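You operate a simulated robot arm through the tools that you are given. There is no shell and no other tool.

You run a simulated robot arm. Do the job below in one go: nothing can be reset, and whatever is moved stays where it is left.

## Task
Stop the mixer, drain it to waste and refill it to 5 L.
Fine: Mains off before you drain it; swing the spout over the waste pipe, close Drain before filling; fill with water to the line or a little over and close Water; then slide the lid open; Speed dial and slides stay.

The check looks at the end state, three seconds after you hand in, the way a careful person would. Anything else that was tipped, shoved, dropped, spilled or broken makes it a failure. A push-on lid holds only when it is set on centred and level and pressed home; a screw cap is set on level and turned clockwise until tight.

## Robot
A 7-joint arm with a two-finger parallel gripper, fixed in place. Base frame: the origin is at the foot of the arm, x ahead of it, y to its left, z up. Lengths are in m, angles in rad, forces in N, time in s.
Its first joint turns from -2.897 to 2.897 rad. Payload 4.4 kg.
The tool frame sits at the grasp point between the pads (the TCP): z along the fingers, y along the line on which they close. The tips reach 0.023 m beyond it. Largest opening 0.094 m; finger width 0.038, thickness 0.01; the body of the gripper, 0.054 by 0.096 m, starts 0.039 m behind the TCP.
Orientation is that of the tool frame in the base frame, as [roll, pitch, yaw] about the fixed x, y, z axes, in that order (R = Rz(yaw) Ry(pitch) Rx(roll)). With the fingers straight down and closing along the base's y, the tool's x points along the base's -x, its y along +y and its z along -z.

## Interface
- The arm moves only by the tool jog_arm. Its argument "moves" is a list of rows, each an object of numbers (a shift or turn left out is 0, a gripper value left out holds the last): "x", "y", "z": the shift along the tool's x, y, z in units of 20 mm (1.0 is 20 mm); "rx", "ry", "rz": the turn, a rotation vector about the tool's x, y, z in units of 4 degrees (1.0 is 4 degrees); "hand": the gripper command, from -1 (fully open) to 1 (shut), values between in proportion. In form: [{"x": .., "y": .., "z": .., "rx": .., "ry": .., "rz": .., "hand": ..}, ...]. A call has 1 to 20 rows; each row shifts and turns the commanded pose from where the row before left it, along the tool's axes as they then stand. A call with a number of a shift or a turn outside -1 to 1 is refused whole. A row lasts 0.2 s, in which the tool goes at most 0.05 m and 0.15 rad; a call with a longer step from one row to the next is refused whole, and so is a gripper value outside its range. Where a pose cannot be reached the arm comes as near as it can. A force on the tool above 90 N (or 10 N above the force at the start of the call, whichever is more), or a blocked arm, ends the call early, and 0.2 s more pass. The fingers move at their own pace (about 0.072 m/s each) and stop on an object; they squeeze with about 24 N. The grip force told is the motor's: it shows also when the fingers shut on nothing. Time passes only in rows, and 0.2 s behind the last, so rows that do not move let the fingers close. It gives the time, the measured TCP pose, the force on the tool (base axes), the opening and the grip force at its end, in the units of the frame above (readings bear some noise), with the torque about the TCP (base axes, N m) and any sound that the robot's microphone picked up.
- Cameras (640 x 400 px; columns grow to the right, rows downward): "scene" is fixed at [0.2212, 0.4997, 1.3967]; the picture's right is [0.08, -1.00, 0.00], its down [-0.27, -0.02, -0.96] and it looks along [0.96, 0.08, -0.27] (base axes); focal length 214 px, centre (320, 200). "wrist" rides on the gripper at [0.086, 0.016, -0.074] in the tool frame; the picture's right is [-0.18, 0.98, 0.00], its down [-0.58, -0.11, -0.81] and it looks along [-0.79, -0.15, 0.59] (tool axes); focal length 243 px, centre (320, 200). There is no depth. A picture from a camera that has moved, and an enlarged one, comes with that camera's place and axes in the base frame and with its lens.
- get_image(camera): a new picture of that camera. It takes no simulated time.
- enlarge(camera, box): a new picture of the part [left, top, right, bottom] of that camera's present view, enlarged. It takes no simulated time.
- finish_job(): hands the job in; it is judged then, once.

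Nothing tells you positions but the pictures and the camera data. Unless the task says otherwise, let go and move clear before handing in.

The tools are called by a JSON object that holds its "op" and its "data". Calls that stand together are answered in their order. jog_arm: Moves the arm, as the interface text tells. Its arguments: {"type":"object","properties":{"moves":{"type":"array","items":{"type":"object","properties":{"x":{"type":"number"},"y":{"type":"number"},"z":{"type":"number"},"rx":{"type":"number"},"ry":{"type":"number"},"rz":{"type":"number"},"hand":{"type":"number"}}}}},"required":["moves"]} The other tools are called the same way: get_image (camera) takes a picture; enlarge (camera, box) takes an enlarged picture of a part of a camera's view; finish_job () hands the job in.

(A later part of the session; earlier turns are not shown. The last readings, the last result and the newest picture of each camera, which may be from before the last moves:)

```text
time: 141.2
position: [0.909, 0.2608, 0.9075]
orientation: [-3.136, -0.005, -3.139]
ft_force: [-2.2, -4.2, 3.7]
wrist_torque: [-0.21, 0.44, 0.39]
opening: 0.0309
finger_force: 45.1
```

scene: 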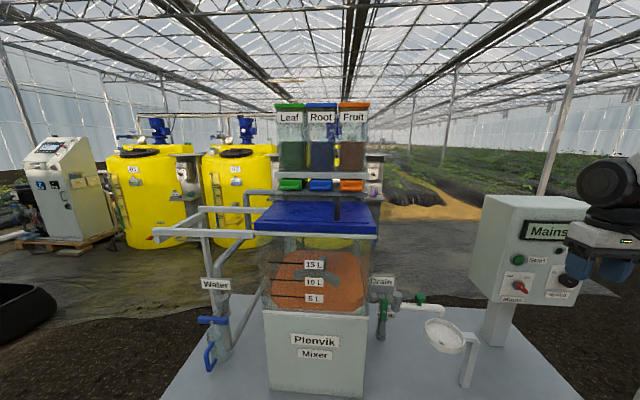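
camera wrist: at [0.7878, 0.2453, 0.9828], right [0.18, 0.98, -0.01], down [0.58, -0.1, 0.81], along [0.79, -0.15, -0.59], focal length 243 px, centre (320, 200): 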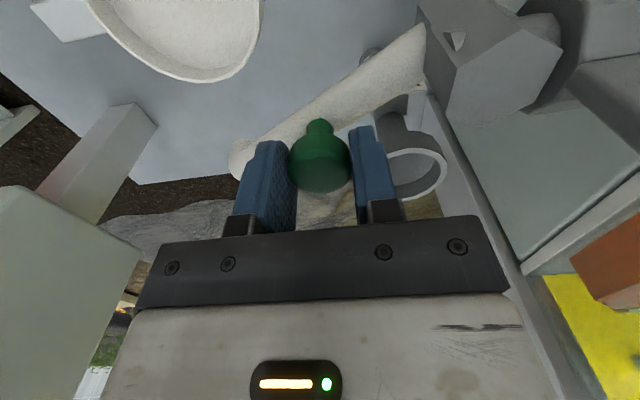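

{"op": "jog_arm", "data": {"moves": [{"x": -0.19, "y": 0.42}, {"x": -0.14, "y": 0.455}, {}]}}

{"op": "get_image", "data": {"camera": "wrist"}}

{"op": "enlarge", "data": {"camera": "scene", "box": [370, 220, 470, 300]}}

```text
time: 142.0
position: [0.917, 0.2767, 0.908]
orientation: [-3.136, -0.002, -3.141]
ft_force: [3.7, -8.0, 0.7]
wrist_torque: [-0.17, 0.02, 0.53]
opening: 0.0307
finger_force: 44.9
```

```text
taken
camera wrist: at [0.8316, 0.2951, 0.9825], right [0.18, 0.98, -0.01], down [0.58, -0.1, 0.81], along [0.79, -0.15, -0.59], focal length 243 px, centre (320, 200)
```

wrist: 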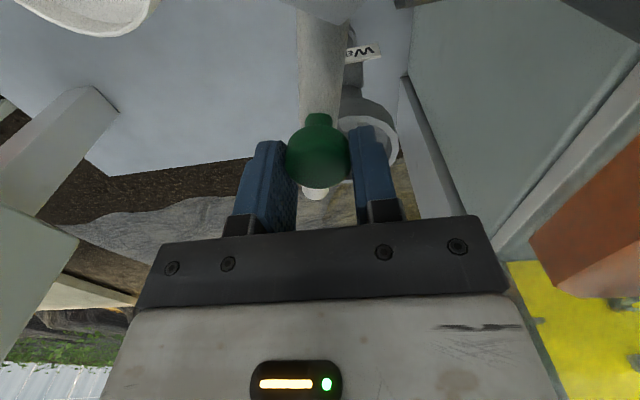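

```text
5.00 times, centred on (420, 260) of scene
camera zoom: at [0.2212, 0.4997, 1.3967], right [0.08, -1.0, 0.0], down [-0.27, -0.02, -0.96], along [0.96, 0.08, -0.27], focal length 1072 px, centre (-180, -100)
```

zoom: 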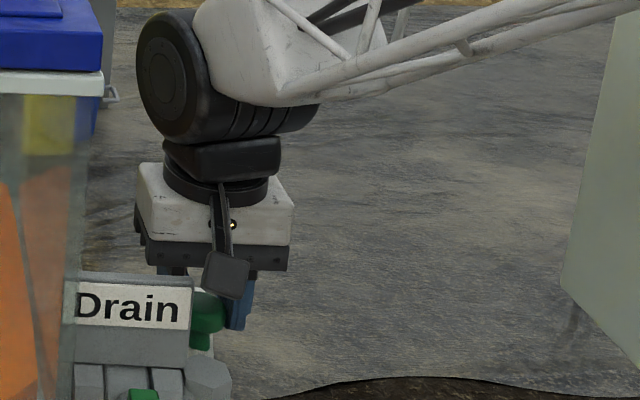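

About 77° swung. The camera housing is getting close to the Drain sign, so I'll check the spout tip against the waste mouth before going further.

{"op": "enlarge", "data": {"camera": "wrist", "box": [260, 60, 440, 220]}}

{"op": "enlarge", "data": {"camera": "scene", "box": [370, 260, 430, 320]}}

```text
2.50 times, centred on (350, 140) of wrist
camera zoom: at [0.8316, 0.2951, 0.9825], right [0.18, 0.98, -0.01], down [0.58, -0.1, 0.81], along [0.79, -0.15, -0.59], focal length 606 px, centre (245, 350)
```

zoom: 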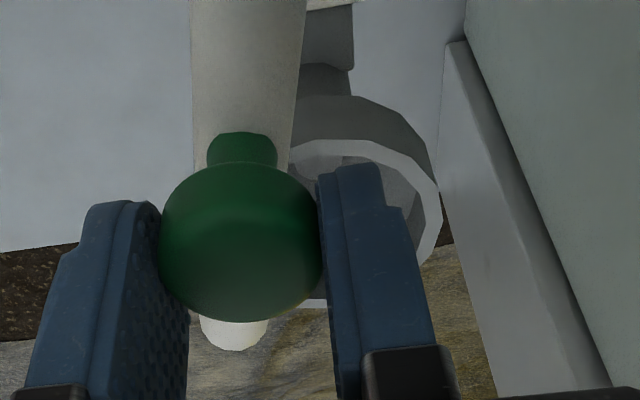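

```text
6.67 times, centred on (400, 290) of scene
camera zoom: at [0.2212, 0.4997, 1.3967], right [0.08, -1.0, 0.0], down [-0.27, -0.02, -0.96], along [0.96, 0.08, -0.27], focal length 1430 px, centre (-213, -400)
```

zoom: 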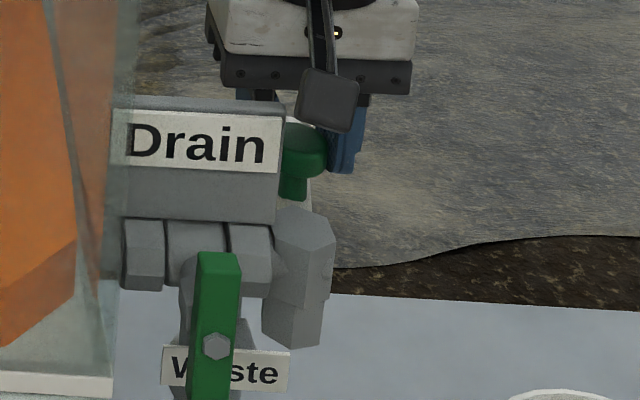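

The tip sits about 36 mm short of the waste mouth centre. I'll loosen the grip, roll the hand about 32° so the camera swings away from the sign, then push the knob the rest of the way.

{"op": "jog_arm", "data": {"moves": [{"hand": 0.15}, {"hand": 0.15}, {"rz": -1}, {"rz": -1}, {"rz": -1}, {"rz": -1}, {"rz": -1}, {"rz": -1}, {"rz": -1}, {"rz": -1}, {}]}}

{"op": "get_image", "data": {"camera": "wrist"}}

{"op": "enlarge", "data": {"camera": "scene", "box": [370, 240, 450, 320]}}

```text
time: 144.4
position: [0.9174, 0.279, 0.9067]
orientation: [-3.139, -0.005, -2.582]
ft_force: [-0.8, 0.0, -0.5]
wrist_torque: [0.03, -0.03, -0.01]
opening: 0.04
finger_force: 0.2
```

```text
taken
camera wrist: at [0.8361, 0.247, 0.9828], right [-0.37, 0.93, 0.0], down [0.55, 0.22, 0.8], along [0.75, 0.29, -0.59], focal length 243 px, centre (320, 200)
```

wrist: 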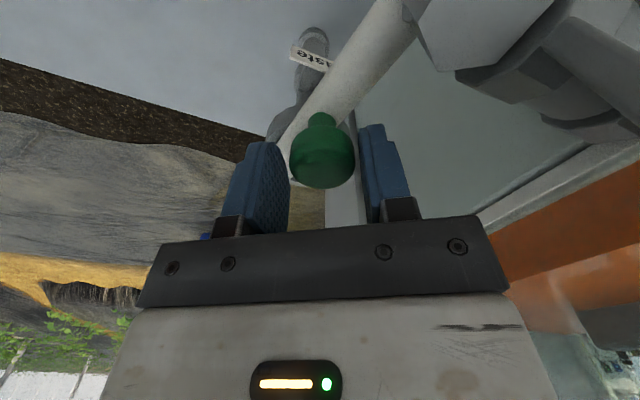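

```text
5.00 times, centred on (410, 280) of scene
camera zoom: at [0.2212, 0.4997, 1.3967], right [0.08, -1.0, 0.0], down [-0.27, -0.02, -0.96], along [0.96, 0.08, -0.27], focal length 1072 px, centre (-130, -200)
```

zoom: 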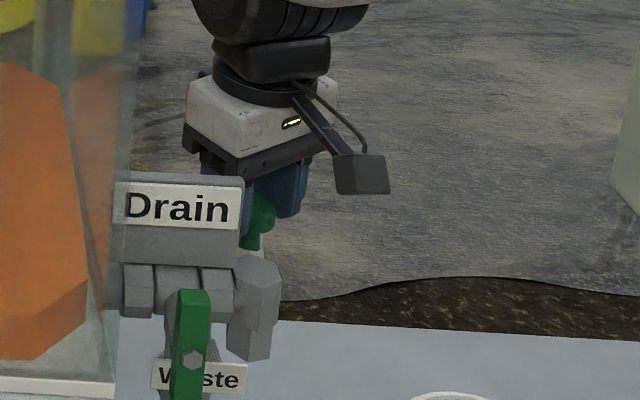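

The camera is clear of the sign. Gripping again and finishing the swing.

{"op": "jog_arm", "data": {"moves": [{"hand": 0.7}, {"hand": 1}, {}, {"x": -0.13, "y": 0.2}, {"x": -0.13, "y": 0.22}, {"x": -0.14, "y": 0.22}, {}]}}

{"op": "get_image", "data": {"camera": "wrist"}}

```text
time: 146.0
position: [0.9182, 0.2928, 0.9079]
orientation: [-3.138, -0.003, -2.582]
ft_force: [46.7, -3.6, -13.3]
wrist_torque: [0.05, -0.84, 0.27]
opening: 0.031
finger_force: 44.8
```

```text
taken
camera wrist: at [0.8368, 0.2622, 0.9829], right [-0.37, 0.93, 0.0], down [0.55, 0.22, 0.8], along [0.75, 0.29, -0.59], focal length 243 px, centre (320, 200)
```

wrist: 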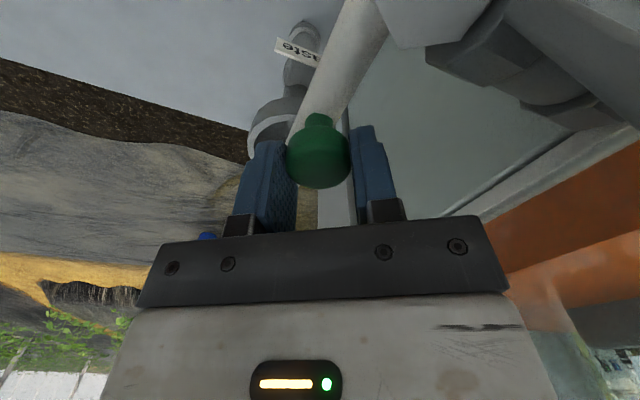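

{"op": "enlarge", "data": {"camera": "wrist", "box": [210, 60, 390, 220]}}

```text
2.50 times, centred on (300, 140) of wrist
camera zoom: at [0.8368, 0.2622, 0.9829], right [-0.37, 0.93, 0.0], down [0.55, 0.22, 0.8], along [0.75, 0.29, -0.59], focal length 606 px, centre (370, 350)
```

zoom: 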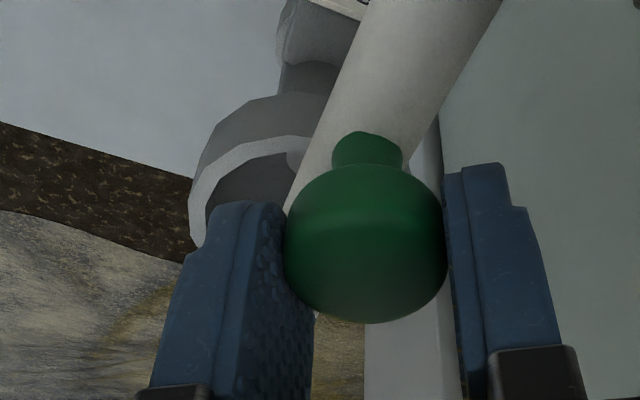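

The spout now points at the waste mouth (tip ≈ (0.987, 0.291) versus mouth (0.987, 0.295)). Releasing and lifting clear.

{"op": "jog_arm", "data": {"moves": [{"hand": 0.5}, {"hand": 0}, {"hand": 0}, {"z": -1}, {"z": -1}, {"z": -1}, {"z": -1}, {"z": -1}, {"z": -1}, {"z": -1}, {"z": -1}, {"rz": 1}, {"rz": 1}, {"rz": 1}, {"rz": 1}, {"rz": 1}, {"rz": 1}, {"rz": 1}, {"rz": 1}, {}]}}

{"op": "get_image", "data": {"camera": "wrist"}}

{"op": "enlarge", "data": {"camera": "scene", "box": [360, 230, 460, 330]}}

```text
time: 150.2
position: [0.9173, 0.2952, 1.0682]
orientation: [-3.134, -0.001, 3.141]
ft_force: [0.3, -0.3, 0.4]
wrist_torque: [0.0, -0.01, 0.0]
opening: 0.0469
finger_force: 0.1
```

```text
taken
camera wrist: at [0.8318, 0.3112, 1.1424], right [0.18, 0.98, -0.01], down [0.58, -0.1, 0.81], along [0.79, -0.15, -0.59], focal length 243 px, centre (320, 200)
```

wrist: 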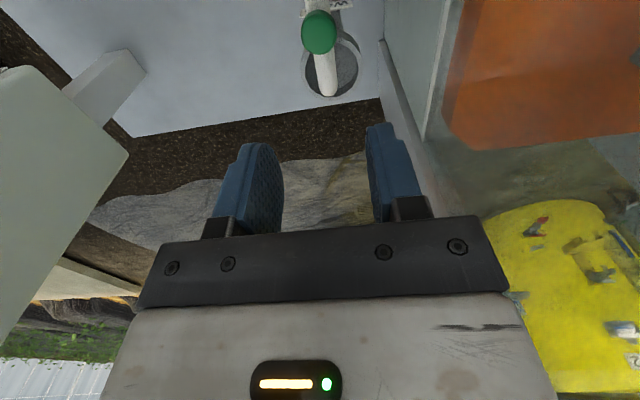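

```text
4.00 times, centred on (410, 280) of scene
camera zoom: at [0.2212, 0.4997, 1.3967], right [0.08, -1.0, 0.0], down [-0.27, -0.02, -0.96], along [0.96, 0.08, -0.27], focal length 858 px, centre (-40, -120)
```

zoom: 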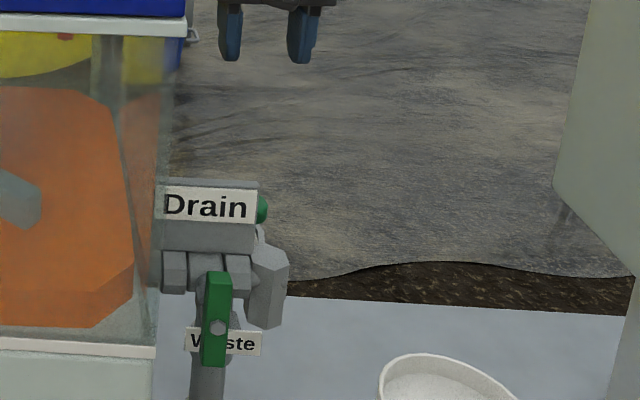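

{"op": "enlarge", "data": {"camera": "wrist", "box": [270, 0, 400, 110]}}

```text
3.64 times, centred on (335, 55) of wrist
camera zoom: at [0.8318, 0.3112, 1.1424], right [0.18, 0.98, -0.01], down [0.58, -0.1, 0.81], along [0.79, -0.15, -0.59], focal length 882 px, centre (266, 727)
```

zoom: 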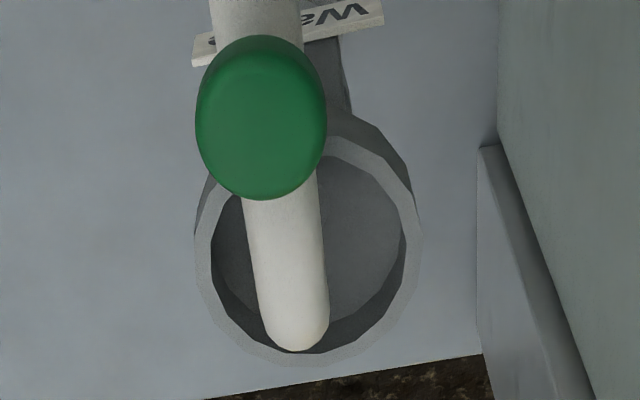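

The spout is over the waste mouth. Now for the Drain valve: I'll back off, close the fingers and pitch to about 45° so I can push the handle's top end around.

{"op": "jog_arm", "data": {"moves": [{"x": 1}, {"x": 1}, {"x": 1}, {"x": 1}, {"x": 1}, {"x": 1}, {"x": 1}, {"x": 1}, {"x": 1}, {"x": 1}, {"x": 1}, {"x": 1}, {"x": 1}, {"z": 0.5, "hand": 1}, {"z": 0.5}, {"ry": -1}, {"ry": -1}, {"ry": -1}, {"ry": -1}, {"ry": -1}]}}

{"op": "jog_arm", "data": {"moves": [{"ry": -1}, {"ry": -1}, {"ry": -1}, {"ry": -1}, {"ry": -1}, {"ry": -1}, {"ry": -1}, {}]}}

{"op": "get_image", "data": {"camera": "wrist"}}

{"op": "get_image", "data": {"camera": "scene"}}

```text
time: 154.4
position: [0.6577, 0.2928, 1.0481]
orientation: [-3.136, 0.349, -3.141]
ft_force: [-1.2, 0.7, 0.0]
wrist_torque: [0.02, -0.01, 0.0]
opening: 0.0001
finger_force: 24.5
```

```text
time: 156.2
position: [0.6574, 0.2934, 1.0483]
orientation: [-3.133, 0.836, -3.135]
ft_force: [-0.3, 0.7, 0.3]
wrist_torque: [0.0, 0.0, -0.01]
opening: 0.0001
finger_force: 23.9
```

```text
taken
camera wrist: at [0.5448, 0.3103, 1.034], right [0.12, 0.98, 0.13], down [-0.21, -0.1, 0.97], along [0.97, -0.15, 0.19], focal length 243 px, centre (320, 200)
```

wrist: 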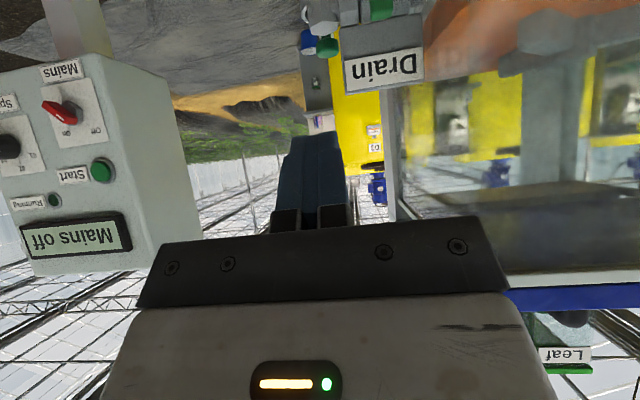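

```text
taken
```

scene: 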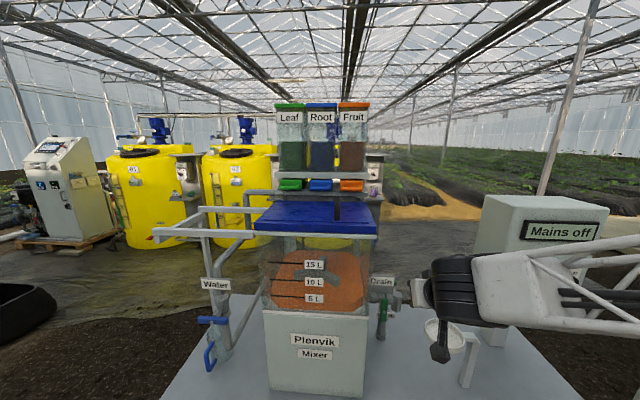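

Pitch is about 42°. The handle spans z 0.852–0.94 about (y 0.349, z 0.892). I'll bring the closed fingertips beside the handle's top on its -y side.

{"op": "jog_arm", "data": {"moves": [{"x": 0.05, "y": 0.135, "z": 0.97}, {"x": 0.05, "y": 0.135, "z": 0.97}, {"x": 0.05, "y": 0.135, "z": 0.97}, {"x": 0.05, "y": 0.135, "z": 0.97}, {"x": 0.05, "y": 0.135, "z": 0.97}, {"x": 0.05, "y": 0.135, "z": 0.97}, {"x": 0.05, "y": 0.135, "z": 0.97}, {"x": 0.05, "y": 0.1, "z": 0.9}, {}]}}

{"op": "get_image", "data": {"camera": "wrist"}}

{"op": "enlarge", "data": {"camera": "scene", "box": [360, 260, 440, 340]}}

```text
time: 158.2
position: [0.7668, 0.3147, 0.9377]
orientation: [-3.134, 0.836, -3.135]
ft_force: [0.1, -0.5, 0.6]
wrist_torque: [0.01, -0.05, -0.01]
opening: 0.0
finger_force: 23.9
```

```text
taken
camera wrist: at [0.6537, 0.3308, 0.9247], right [0.12, 0.98, 0.13], down [-0.21, -0.1, 0.97], along [0.97, -0.15, 0.19], focal length 243 px, centre (320, 200)
```

wrist: 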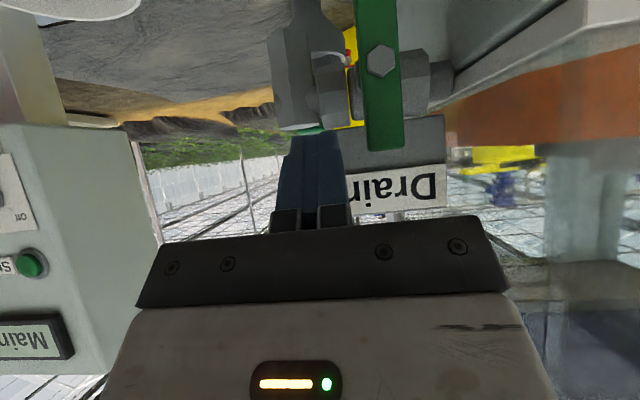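

```text
5.00 times, centred on (400, 300) of scene
camera zoom: at [0.2212, 0.4997, 1.3967], right [0.08, -1.0, 0.0], down [-0.27, -0.02, -0.96], along [0.96, 0.08, -0.27], focal length 1072 px, centre (-80, -300)
```

zoom: 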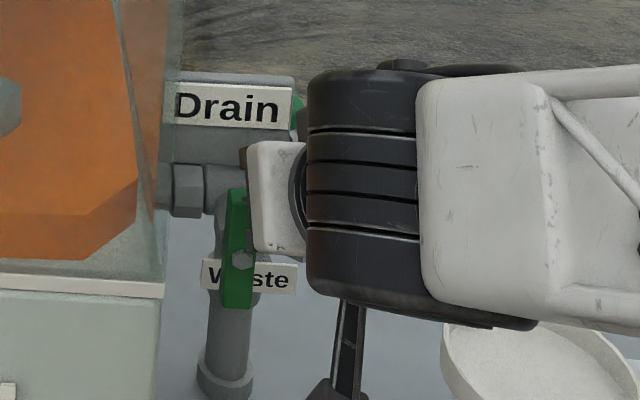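

The fingertips are beside the handle's top. Pushing it toward +y (counter-clockwise) gently.

{"op": "jog_arm", "data": {"moves": [{"y": 0.4}, {"y": 0.3}, {"y": 0.21, "x": -0.08, "z": -0.07}, {"y": 0.21, "x": -0.08, "z": -0.07}, {}]}}

{"op": "get_image", "data": {"camera": "wrist"}}

```text
time: 159.4
position: [0.7663, 0.3366, 0.9433]
orientation: [-3.132, 0.836, -3.135]
ft_force: [1.0, 0.4, -1.7]
wrist_torque: [-0.04, 0.01, -0.03]
opening: 0.0003
finger_force: 24.0
```

```text
taken
camera wrist: at [0.6536, 0.3535, 0.929], right [0.12, 0.98, 0.13], down [-0.21, -0.1, 0.97], along [0.97, -0.15, 0.19], focal length 243 px, centre (320, 200)
```

wrist: 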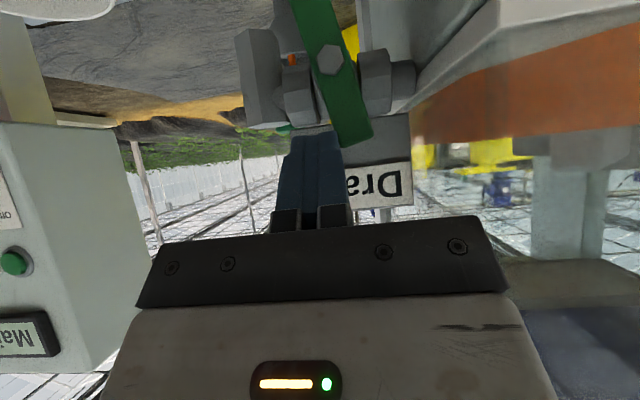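

The handle turns freely this way. Continuing along the arc to open it fully.

{"op": "jog_arm", "data": {"moves": [{"y": 0.465, "x": -0.067, "z": -0.06}, {"y": 0.47, "x": 0.02, "z": 0.02}, {"y": 0.445, "x": 0.115, "z": 0.104}, {}]}}

{"op": "get_image", "data": {"camera": "wrist"}}

{"op": "get_image", "data": {"camera": "scene"}}

```text
time: 160.1
position: [0.7664, 0.3513, 0.9444]
orientation: [-3.134, 0.835, 3.141]
ft_force: [-4.6, -30.7, 6.2]
wrist_torque: [2.12, -0.02, 0.97]
opening: 0.0
finger_force: 23.9
stopped in row 3: the force on the tool passed its limit at 128 N (the readings are from after the stop); the commanded pose is now the measured one
```

```text
taken
camera wrist: at [0.6544, 0.3687, 0.9299], right [0.13, 0.98, 0.13], down [-0.21, -0.1, 0.97], along [0.97, -0.15, 0.19], focal length 243 px, centre (320, 200)
```

wrist: 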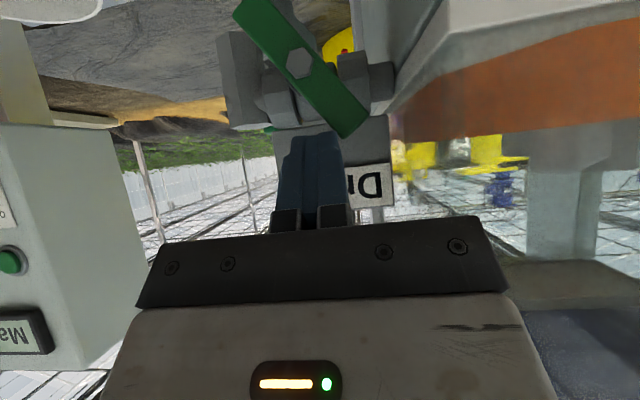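

```text
taken
```

scene: 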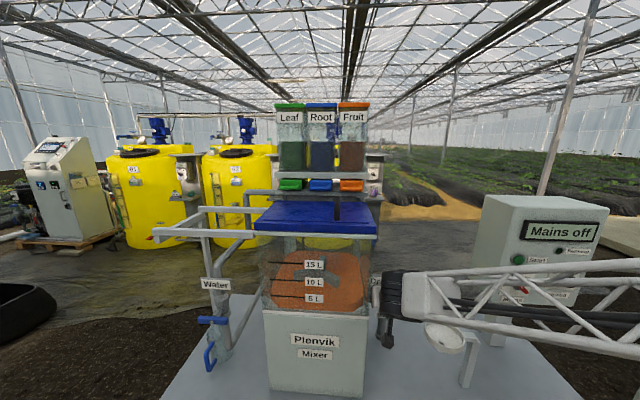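

The push stopped at about 45° because the hand's corner met the tank wall at y≈0.40. I'll back off, raise a little and yaw the tool so the hand stays on the -y side, then press the handle end down.

{"op": "jog_arm", "data": {"moves": [{"y": -0.5}, {"x": -0.75, "z": -0.7}, {"x": -0.75, "z": -0.7}, {"rx": -0.742, "rz": -0.67}, {"rx": -0.742, "rz": -0.67}, {"rx": -0.742, "rz": -0.67}, {"rx": -0.742, "rz": -0.67}, {"rx": -0.742, "rz": -0.67}, {"rx": -0.742, "rz": -0.67}, {"rx": -0.742, "rz": -0.67}, {"rx": -0.742, "rz": -0.67}, {"rx": -0.742, "rz": -0.67}, {}]}}

{"op": "get_image", "data": {"camera": "wrist"}}

{"op": "get_image", "data": {"camera": "scene"}}

```text
time: 162.9
position: [0.766, 0.3432, 0.9846]
orientation: [-3.134, 0.832, -2.515]
ft_force: [-0.4, -0.1, 0.4]
wrist_torque: [-0.01, -0.05, -0.01]
opening: 0.0
finger_force: 23.6
```

```text
taken
camera wrist: at [0.6648, 0.2904, 0.9705], right [-0.47, 0.87, 0.13], down [-0.1, -0.2, 0.97], along [0.87, 0.45, 0.19], focal length 243 px, centre (320, 200)
```

wrist: 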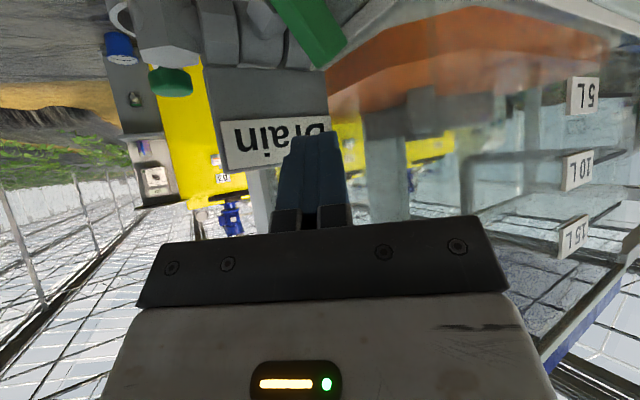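

```text
taken
```

scene: 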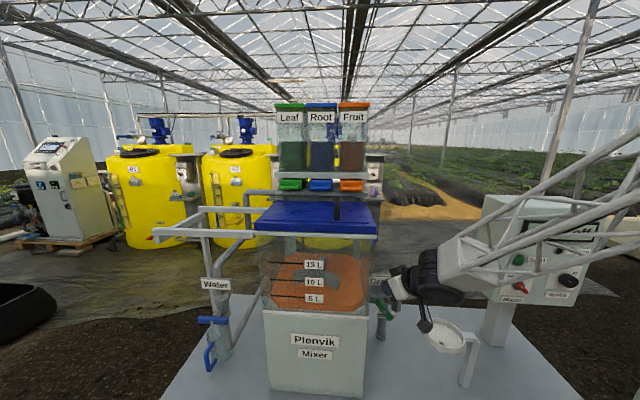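

Yawing a bit more for tank clearance, then moving above the handle's raised end and pressing down.

{"op": "jog_arm", "data": {"moves": [{"rx": -0.742, "rz": -0.67}, {"rx": -0.742, "rz": -0.67}, {"rx": -0.742, "rz": -0.67}, {"rx": -0.742, "rz": -0.67}, {"y": 0.47, "z": 0.5}, {"z": 0.57}, {"x": 0.37, "z": 0.337}, {"x": 0.37, "z": 0.337}, {}]}}

{"op": "get_image", "data": {"camera": "wrist"}}

{"op": "enlarge", "data": {"camera": "scene", "box": [350, 250, 450, 330]}}

```text
time: 164.9
position: [0.7693, 0.3605, 0.9499]
orientation: [-3.137, 0.829, -2.234]
ft_force: [0.0, -0.2, 2.7]
wrist_torque: [0.03, -0.02, 0.01]
opening: 0.0001
finger_force: 23.8
```

```text
taken
camera wrist: at [0.6865, 0.2826, 0.9367], right [-0.69, 0.71, 0.13], down [-0.04, -0.23, 0.97], along [0.72, 0.67, 0.19], focal length 243 px, centre (320, 200)
```

wrist: 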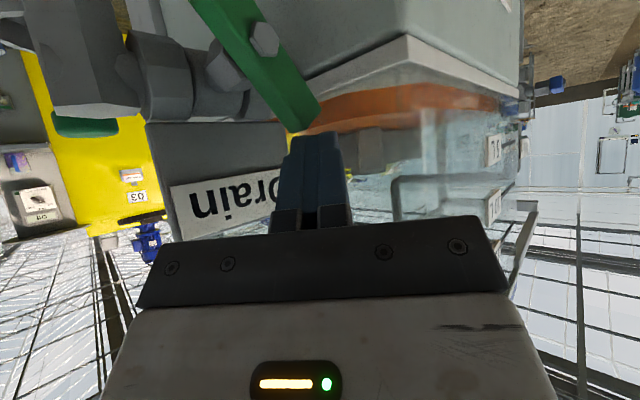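

```text
5.00 times, centred on (400, 290) of scene
camera zoom: at [0.2212, 0.4997, 1.3967], right [0.08, -1.0, 0.0], down [-0.27, -0.02, -0.96], along [0.96, 0.08, -0.27], focal length 1072 px, centre (-80, -250)
```

zoom: 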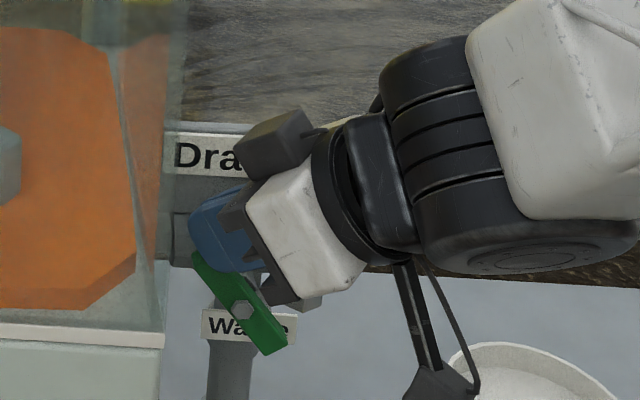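

The fingertips are right at the handle's end. Pressing down.

{"op": "jog_arm", "data": {"moves": [{"x": 0.37, "z": 0.337}, {"x": 0.37, "z": 0.337}, {}]}}

{"op": "get_image", "data": {"camera": "wrist"}}

{"op": "enlarge", "data": {"camera": "scene", "box": [250, 200, 450, 330]}}

```text
time: 165.7
position: [0.7691, 0.3612, 0.9317]
orientation: [-3.138, 0.831, -2.237]
ft_force: [-1.5, 5.9, 10.9]
wrist_torque: [0.12, -0.01, 0.07]
opening: 0.0
finger_force: 24.2
```

```text
taken
camera wrist: at [0.6863, 0.2829, 0.9173], right [-0.69, 0.71, 0.13], down [-0.04, -0.23, 0.97], along [0.72, 0.67, 0.19], focal length 243 px, centre (320, 200)
```

wrist: 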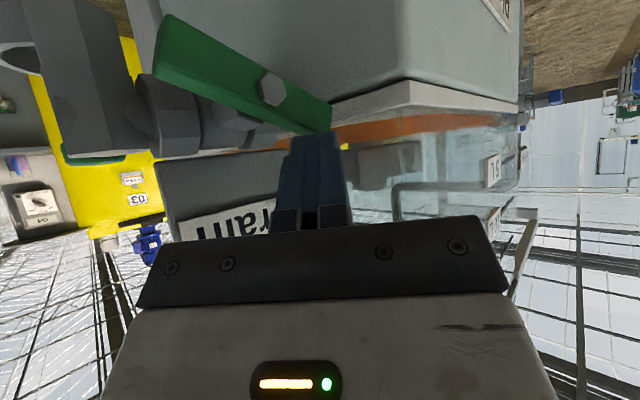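

```text
3.08 times, centred on (350, 265) of scene
camera zoom: at [0.2212, 0.4997, 1.3967], right [0.08, -1.0, 0.0], down [-0.27, -0.02, -0.96], along [0.96, 0.08, -0.27], focal length 660 px, centre (228, 0)
```

zoom: 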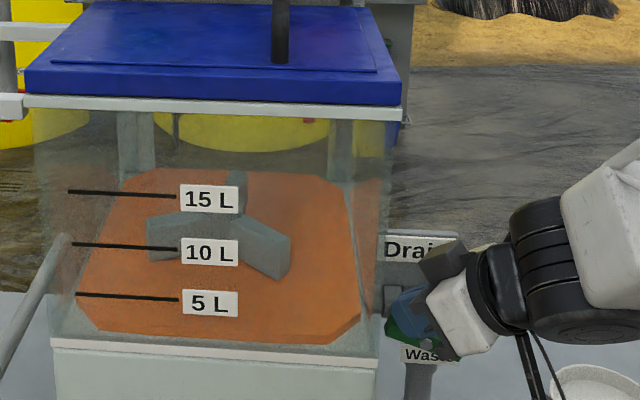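

About 70° open and moving easily. Pressing a bit further to the stop.

{"op": "jog_arm", "data": {"moves": [{"x": 0.3, "z": 0.27}, {"x": 0.25, "z": 0.22}, {}]}}

{"op": "get_image", "data": {"camera": "wrist"}}

{"op": "get_image", "data": {"camera": "scene"}}

```text
time: 166.3
position: [0.7692, 0.362, 0.9268]
orientation: [-3.132, 0.84, -2.231]
ft_force: [-5.1, -1.6, 13.3]
wrist_torque: [-0.02, 0.04, 0.01]
opening: 0.0
finger_force: 23.4
stopped in row 2: the force on the tool passed its limit at 109 N (the readings are from after the stop); the commanded pose is now the measured one
```

```text
taken
camera wrist: at [0.6878, 0.2836, 0.9109], right [-0.7, 0.71, 0.13], down [-0.05, -0.23, 0.97], along [0.72, 0.67, 0.2], focal length 243 px, centre (320, 200)
```

wrist: 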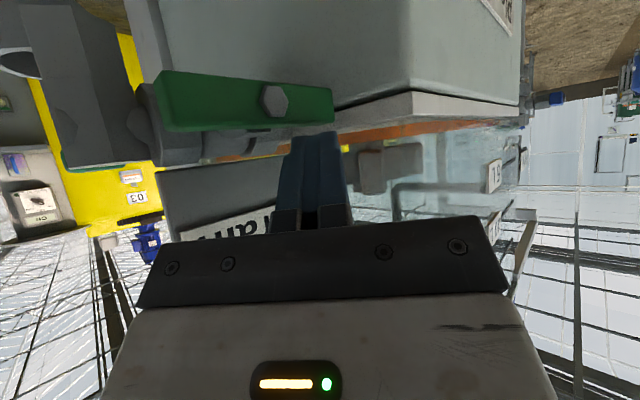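

```text
taken
```

scene: 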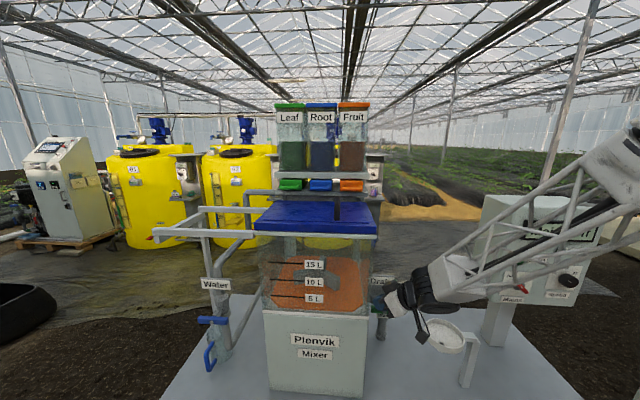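

The handle is horizontal (fully open) and the level is falling. I'll back off and watch the draining, checking that it goes into the waste pipe.

{"op": "jog_arm", "data": {"moves": [{"x": -0.4, "z": -0.5}, {"z": -1}, {"z": -1}, {"z": -1}, {"z": -1}, {"y": -0.8}, {"y": -0.8}, {"y": -0.8}]}}

{"op": "enlarge", "data": {"camera": "scene", "box": [250, 200, 450, 330]}}

{"op": "get_image", "data": {"camera": "wrist"}}

```text
time: 168.1
position: [0.768, 0.2844, 0.99]
orientation: [-3.132, 0.838, -2.231]
ft_force: [-0.1, -0.2, -0.4]
wrist_torque: [0.01, 0.04, -0.01]
opening: 0.0
finger_force: 23.7
```

```text
3.08 times, centred on (350, 265) of scene
camera zoom: at [0.2212, 0.4997, 1.3967], right [0.08, -1.0, 0.0], down [-0.27, -0.02, -0.96], along [0.96, 0.08, -0.27], focal length 660 px, centre (228, 0)
```

zoom: 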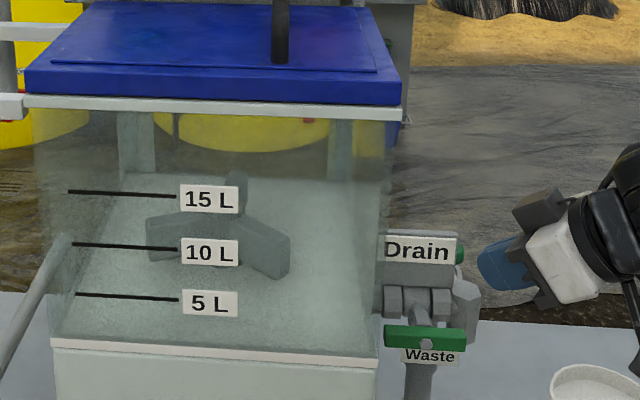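

```text
taken
camera wrist: at [0.6864, 0.2062, 0.9759], right [-0.7, 0.71, 0.13], down [-0.05, -0.23, 0.97], along [0.72, 0.67, 0.2], focal length 243 px, centre (320, 200)
```

wrist: 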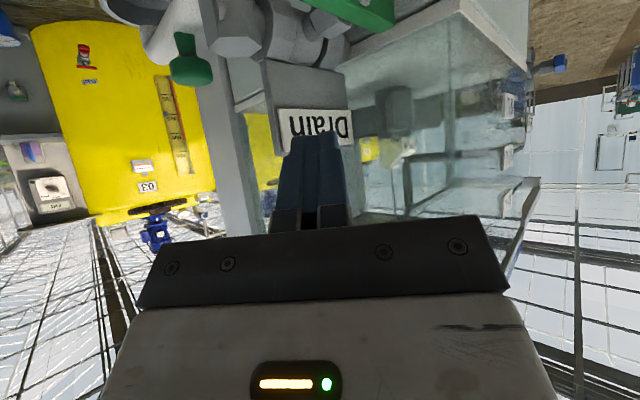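

The tank has already emptied; the drain is fast. I'll let it settle briefly while moving above the handle's -y end to close it.

{"op": "jog_arm", "data": {"moves": [{}, {}, {}, {}, {}, {}, {"x": 0.44, "y": 0.2, "z": 0.76}, {"x": 0.44, "y": 0.2, "z": 0.76}, {"x": 0.43, "y": 0.2, "z": 0.76}, {}]}}

{"op": "get_image", "data": {"camera": "wrist"}}

{"op": "enlarge", "data": {"camera": "scene", "box": [250, 220, 450, 350]}}

```text
time: 170.3
position: [0.7689, 0.3049, 0.9393]
orientation: [-3.133, 0.839, -2.231]
ft_force: [0.4, 0.5, 0.0]
wrist_torque: [0.02, 0.01, 0.01]
opening: 0.0
finger_force: 23.3
```

```text
taken
camera wrist: at [0.6873, 0.2259, 0.9254], right [-0.7, 0.71, 0.13], down [-0.05, -0.23, 0.97], along [0.72, 0.67, 0.2], focal length 243 px, centre (320, 200)
```

wrist: 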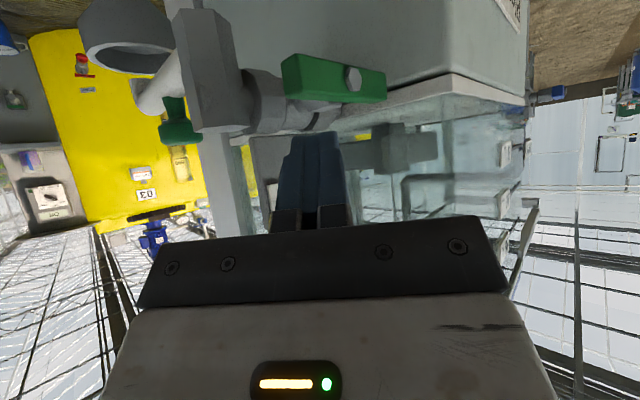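

```text
3.08 times, centred on (350, 285) of scene
camera zoom: at [0.2212, 0.4997, 1.3967], right [0.08, -1.0, 0.0], down [-0.27, -0.02, -0.96], along [0.96, 0.08, -0.27], focal length 660 px, centre (228, -62)
```

zoom: 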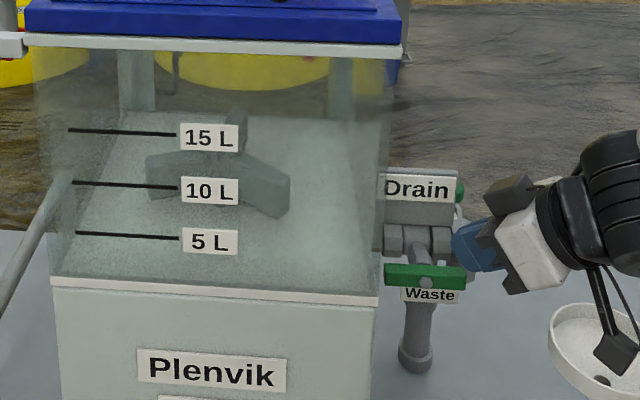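

Tank empty. Pressing the handle's -y end down to close Drain.

{"op": "jog_arm", "data": {"moves": [{"x": 0.41, "z": 0.37}, {"x": 0.41, "z": 0.37}, {"x": 0.58, "z": 0.47}, {}]}}

{"op": "get_image", "data": {"camera": "wrist"}}

```text
time: 171.3
position: [0.7703, 0.3041, 0.9031]
orientation: [-3.132, 0.841, -2.231]
ft_force: [-0.6, 0.4, -0.1]
wrist_torque: [0.0, -0.02, 0.01]
opening: 0.0
finger_force: 23.9
```

```text
taken
camera wrist: at [0.6879, 0.2255, 0.8887], right [-0.7, 0.71, 0.13], down [-0.05, -0.23, 0.97], along [0.72, 0.67, 0.2], focal length 243 px, centre (320, 200)
```

wrist: 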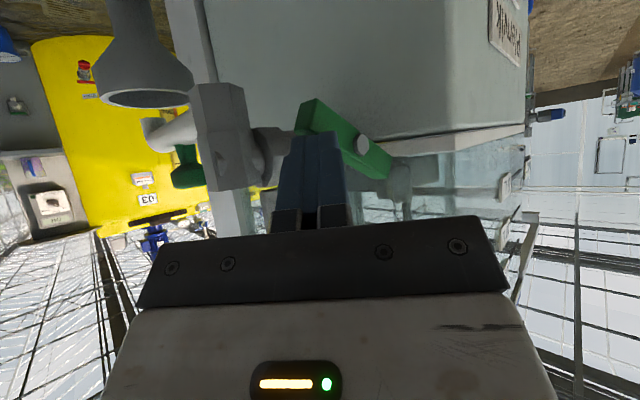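

{"op": "jog_arm", "data": {"moves": [{"x": 0.38, "y": 0.2, "z": 0.7}, {"x": 0.15, "y": 0.26, "z": 0.58}, {}]}}

{"op": "get_image", "data": {"camera": "wrist"}}

{"op": "enlarge", "data": {"camera": "scene", "box": [350, 250, 450, 330]}}

```text
time: 171.9
position: [0.7702, 0.3116, 0.8832]
orientation: [-3.129, 0.84, -2.236]
ft_force: [-15.4, -35.1, 17.9]
wrist_torque: [0.41, -0.14, 0.07]
opening: 0.0002
finger_force: 24.1
stopped in row 2: the force on the tool passed its limit at 135 N (the readings are from after the stop); the commanded pose is now the measured one
```

```text
taken
camera wrist: at [0.6875, 0.2327, 0.8692], right [-0.69, 0.71, 0.13], down [-0.05, -0.23, 0.97], along [0.72, 0.67, 0.2], focal length 243 px, centre (320, 200)
```

wrist: 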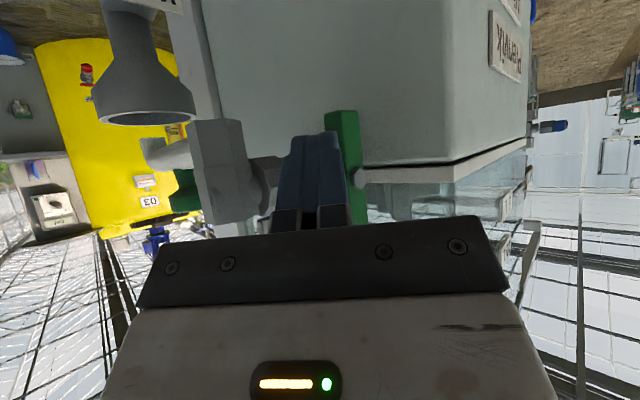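

```text
5.00 times, centred on (400, 290) of scene
camera zoom: at [0.2212, 0.4997, 1.3967], right [0.08, -1.0, 0.0], down [-0.27, -0.02, -0.96], along [0.96, 0.08, -0.27], focal length 1072 px, centre (-80, -250)
```

zoom: 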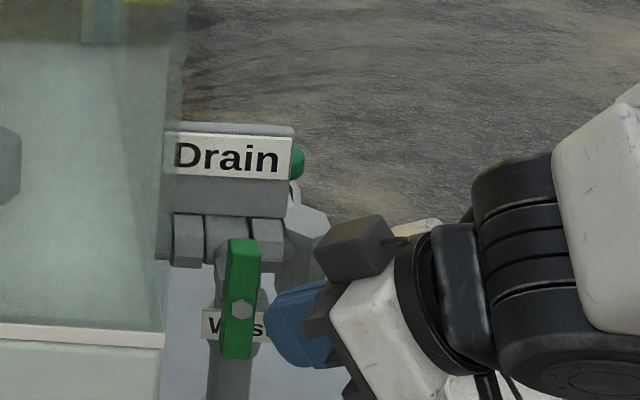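

Drain is closed again, with the handle vertical against its stop. I'll back away and carry the hand across the front of the tank toward the Water valve.

{"op": "jog_arm", "data": {"moves": [{"y": -0.3}, {"z": -1}, {"z": -1}, {"z": -1}, {"z": -1}, {"z": -1}, {"x": 0.51, "y": 0.99, "z": -0.57}, {"x": 0.51, "y": 0.99, "z": -0.57}, {"x": 0.51, "y": 0.99, "z": -0.57}, {"x": 0.51, "y": 0.99, "z": -0.57}, {"x": 0.51, "y": 0.99, "z": -0.57}, {"x": 0.51, "y": 0.99, "z": -0.57}, {"x": 0.51, "y": 0.99, "z": -0.57}, {"x": 0.51, "y": 0.99, "z": -0.57}, {"x": 0.51, "y": 0.99, "z": -0.57}]}}

{"op": "enlarge", "data": {"camera": "scene", "box": [350, 250, 480, 350]}}

{"op": "jog_arm", "data": {"moves": [{"x": -0.81, "y": 0.94, "z": 0.9}, {"x": -0.81, "y": 0.94, "z": 0.9}, {"x": -0.81, "y": 0.94, "z": 0.9}, {"x": -0.81, "y": 0.94, "z": 0.9}, {"x": -0.81, "y": 0.94, "z": 0.9}, {"x": -0.81, "y": 0.94, "z": 0.9}, {"x": -0.81, "y": 0.94, "z": 0.9}, {"x": -0.81, "y": 0.94, "z": 0.9}, {"x": -0.81, "y": 0.94, "z": 0.9}, {"x": -0.81, "y": 0.94, "z": 0.9}, {"x": -0.81, "y": 0.94, "z": 0.9}, {"x": -0.81, "y": 0.94, "z": 0.9}]}}

{"op": "get_image", "data": {"camera": "wrist"}}

{"op": "get_image", "data": {"camera": "scene"}}

```text
time: 175.1
position: [0.5023, 0.2541, 0.9482]
orientation: [-3.13, 0.838, -2.234]
ft_force: [0.9, -0.1, 0.1]
wrist_torque: [-0.03, 0.02, 0.04]
opening: 0.0
finger_force: 24.5
```

```text
4.00 times, centred on (415, 300) of scene
camera zoom: at [0.2212, 0.4997, 1.3967], right [0.08, -1.0, 0.0], down [-0.27, -0.02, -0.96], along [0.96, 0.08, -0.27], focal length 858 px, centre (-60, -200)
```

zoom: 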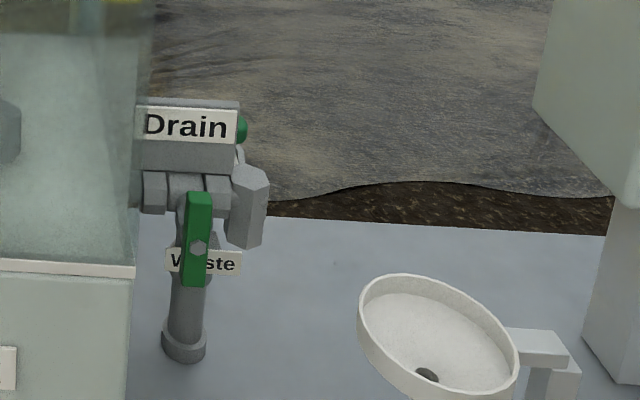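

```text
time: 177.7
position: [0.5073, 0.621, 0.9478]
orientation: [-3.13, 0.838, -2.237]
ft_force: [-0.1, 0.2, -0.5]
wrist_torque: [-0.01, 0.03, -0.03]
opening: 0.0
finger_force: 24.1
```

```text
taken
camera wrist: at [0.4249, 0.5423, 0.9332], right [-0.69, 0.71, 0.13], down [-0.05, -0.23, 0.97], along [0.72, 0.67, 0.2], focal length 243 px, centre (320, 200)
```

wrist: 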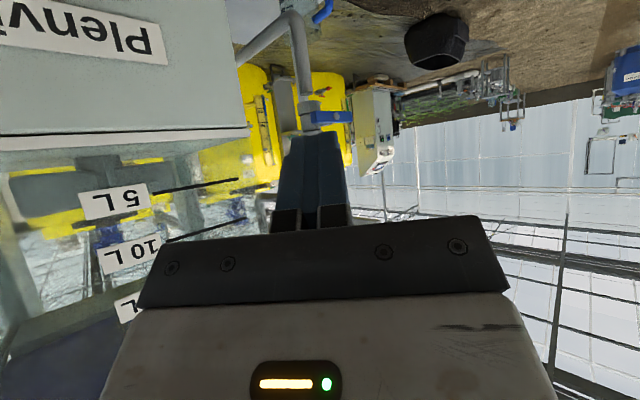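

```text
taken
```

scene: 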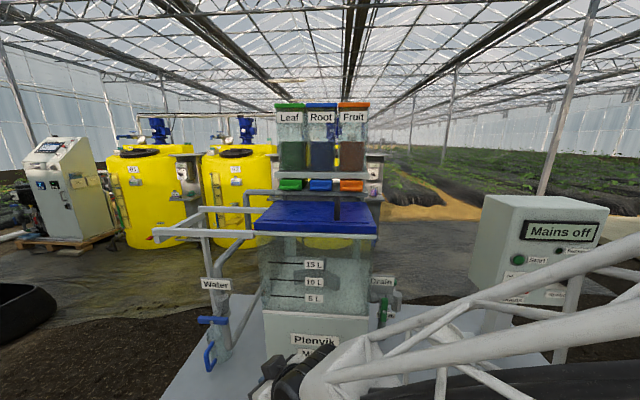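

The Drain handle is back to its original closed position and the scene camera has a clear view of the tank and Water valve. I'll enlarge the valve to locate it.

{"op": "enlarge", "data": {"camera": "wrist", "box": [230, 0, 400, 140]}}

{"op": "enlarge", "data": {"camera": "scene", "box": [180, 265, 270, 385]}}

```text
2.86 times, centred on (315, 70) of wrist
camera zoom: at [0.4249, 0.5423, 0.9332], right [-0.69, 0.71, 0.13], down [-0.05, -0.23, 0.97], along [0.72, 0.67, 0.2], focal length 693 px, centre (334, 571)
```

zoom: 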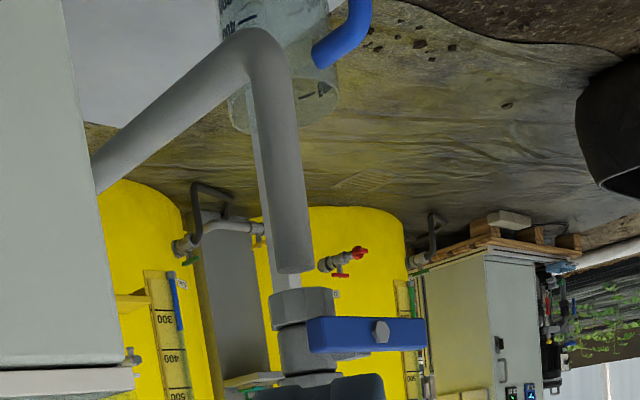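

```text
3.33 times, centred on (225, 325) of scene
camera zoom: at [0.2212, 0.4997, 1.3967], right [0.08, -1.0, 0.0], down [-0.27, -0.02, -0.96], along [0.96, 0.08, -0.27], focal length 715 px, centre (637, -217)
```

zoom: 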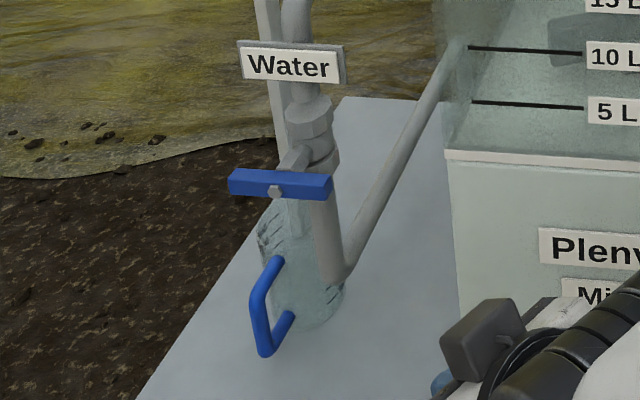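

The Water handle axis is at about (0.70, 0.859, 0.885), with the bar along y from 0.815 to 0.903 and the sign above it at z≈0.98. I'll use the open fingers as a loose cage above and below the bar's right end, so I can open and close quickly. First I'll reorient to azimuth 30°, pitch 35°, roll 90°.

{"op": "jog_arm", "data": {"moves": [{"rx": 0.742, "rz": 0.67, "hand": -0.3}, {"rx": 0.742, "rz": 0.67}, {"rx": 0.742, "rz": 0.67}, {"rx": 0.742, "rz": 0.67}, {"rx": 0.742, "rz": 0.67}, {"rx": 0.371, "rz": 0.335}, {"ry": -1}, {"ry": -0.75}, {"rz": 1}, {"rz": 1}, {"rz": 1}, {"rz": 1}, {"rz": 1}, {"rz": 1}, {"rz": 1}, {"rz": 1}, {"rz": 1}, {"rz": 1}]}}

{"op": "jog_arm", "data": {"moves": [{"rz": 1}, {"rz": 1}, {"rz": 1}, {"rz": 1}, {"rz": 1}, {"rz": 1}, {"rz": 1}, {"rz": 1}, {"rz": 1}, {"rz": 1}, {"rz": 1}, {"rz": 1}, {"rz": 0.5}, {}]}}

{"op": "get_image", "data": {"camera": "wrist"}}

{"op": "get_image", "data": {"camera": "scene"}}

```text
time: 181.5
position: [0.5061, 0.6209, 0.9478]
orientation: [2.398, 0.684, 2.683]
ft_force: [0.2, -0.3, -0.3]
wrist_torque: [-0.02, 0.01, -0.02]
opening: 0.0611
finger_force: 0.1
```

```text
time: 184.5
position: [0.5083, 0.6204, 0.9481]
orientation: [2.18, 0.005, 2.084]
ft_force: [-0.8, 0.3, 0.9]
wrist_torque: [-0.01, 0.0, -0.01]
opening: 0.0612
finger_force: 0.0
```

```text
taken
camera wrist: at [0.4202, 0.6722, 1.0032], right [0.58, 0.12, 0.81], down [-0.35, -0.86, 0.37], along [0.74, -0.49, -0.45], focal length 243 px, centre (320, 200)
```

wrist: 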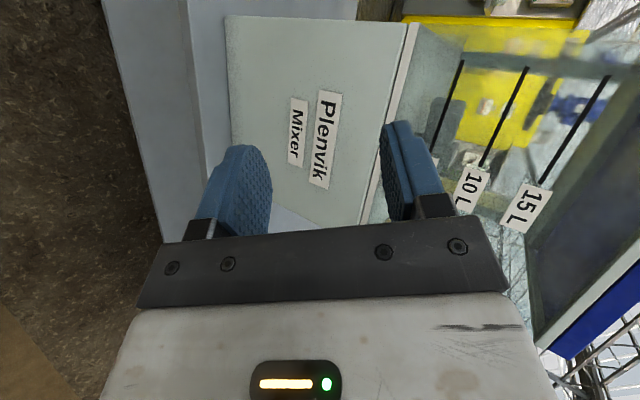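

```text
taken
```

scene: 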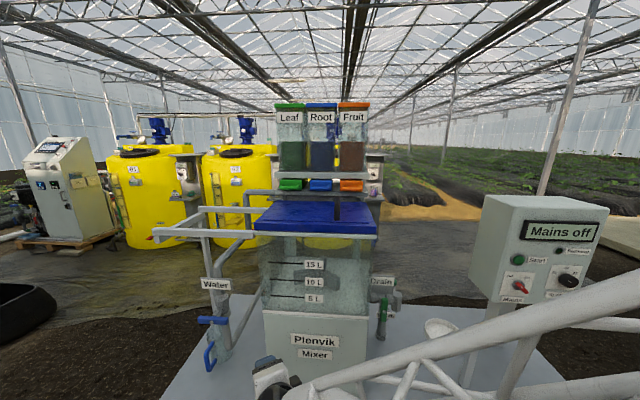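

Orientation is reachable. I'll flatten the pitch to about 20° so the fingers sit more squarely above and below the bar.

{"op": "jog_arm", "data": {"moves": [{"rx": -1}, {"rx": -1}, {"rx": -1}, {"rx": -0.75}, {}]}}

```text
time: 185.7
position: [0.5079, 0.6223, 0.9472]
orientation: [1.915, 0.005, 2.085]
ft_force: [-1.1, -0.1, -0.4]
wrist_torque: [0.03, 0.01, 0.0]
opening: 0.0609
finger_force: 0.1
```

{"op": "jog_arm", "data": {"moves": [{"x": 0.415, "y": 0.191, "z": 0.94}, {"x": 0.415, "y": 0.191, "z": 0.94}, {"x": 0.415, "y": 0.191, "z": 0.94}, {"x": 0.415, "y": 0.191, "z": 0.94}, {"x": 0.415, "y": 0.191, "z": 0.94}, {"x": 0.415, "y": 0.191, "z": 0.94}, {"x": 0.415, "y": 0.191, "z": 0.94}, {"x": 0.415, "y": 0.191, "z": 0.94}, {"x": 0.415, "y": 0.191, "z": 0.94}, {}]}}

{"op": "get_image", "data": {"camera": "wrist"}}

{"op": "enlarge", "data": {"camera": "scene", "box": [170, 260, 330, 390]}}

```text
time: 187.9
position: [0.6214, 0.7716, 0.9207]
orientation: [1.917, 0.007, 2.085]
ft_force: [-0.4, -0.5, 0.0]
wrist_torque: [0.0, -0.03, 0.02]
opening: 0.0611
finger_force: 0.0
```

```text
taken
camera wrist: at [0.5222, 0.8151, 0.9618], right [0.38, 0.01, 0.93], down [-0.41, -0.9, 0.17], along [0.83, -0.44, -0.34], focal length 243 px, centre (320, 200)
```

wrist: 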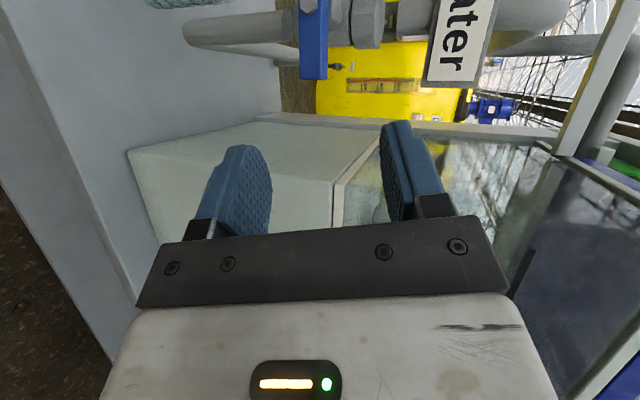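

```text
3.08 times, centred on (250, 325) of scene
camera zoom: at [0.2212, 0.4997, 1.3967], right [0.08, -1.0, 0.0], down [-0.27, -0.02, -0.96], along [0.96, 0.08, -0.27], focal length 660 px, centre (535, -185)
```

zoom: 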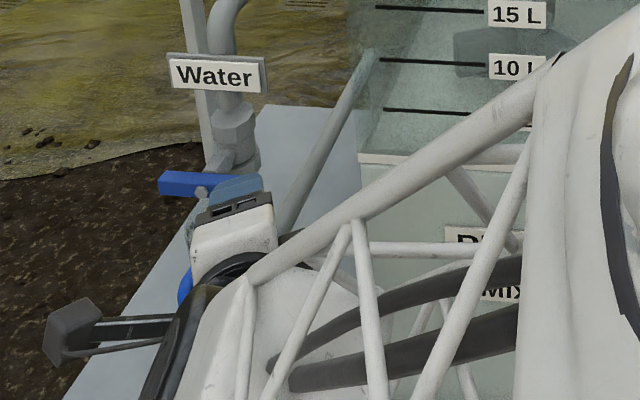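

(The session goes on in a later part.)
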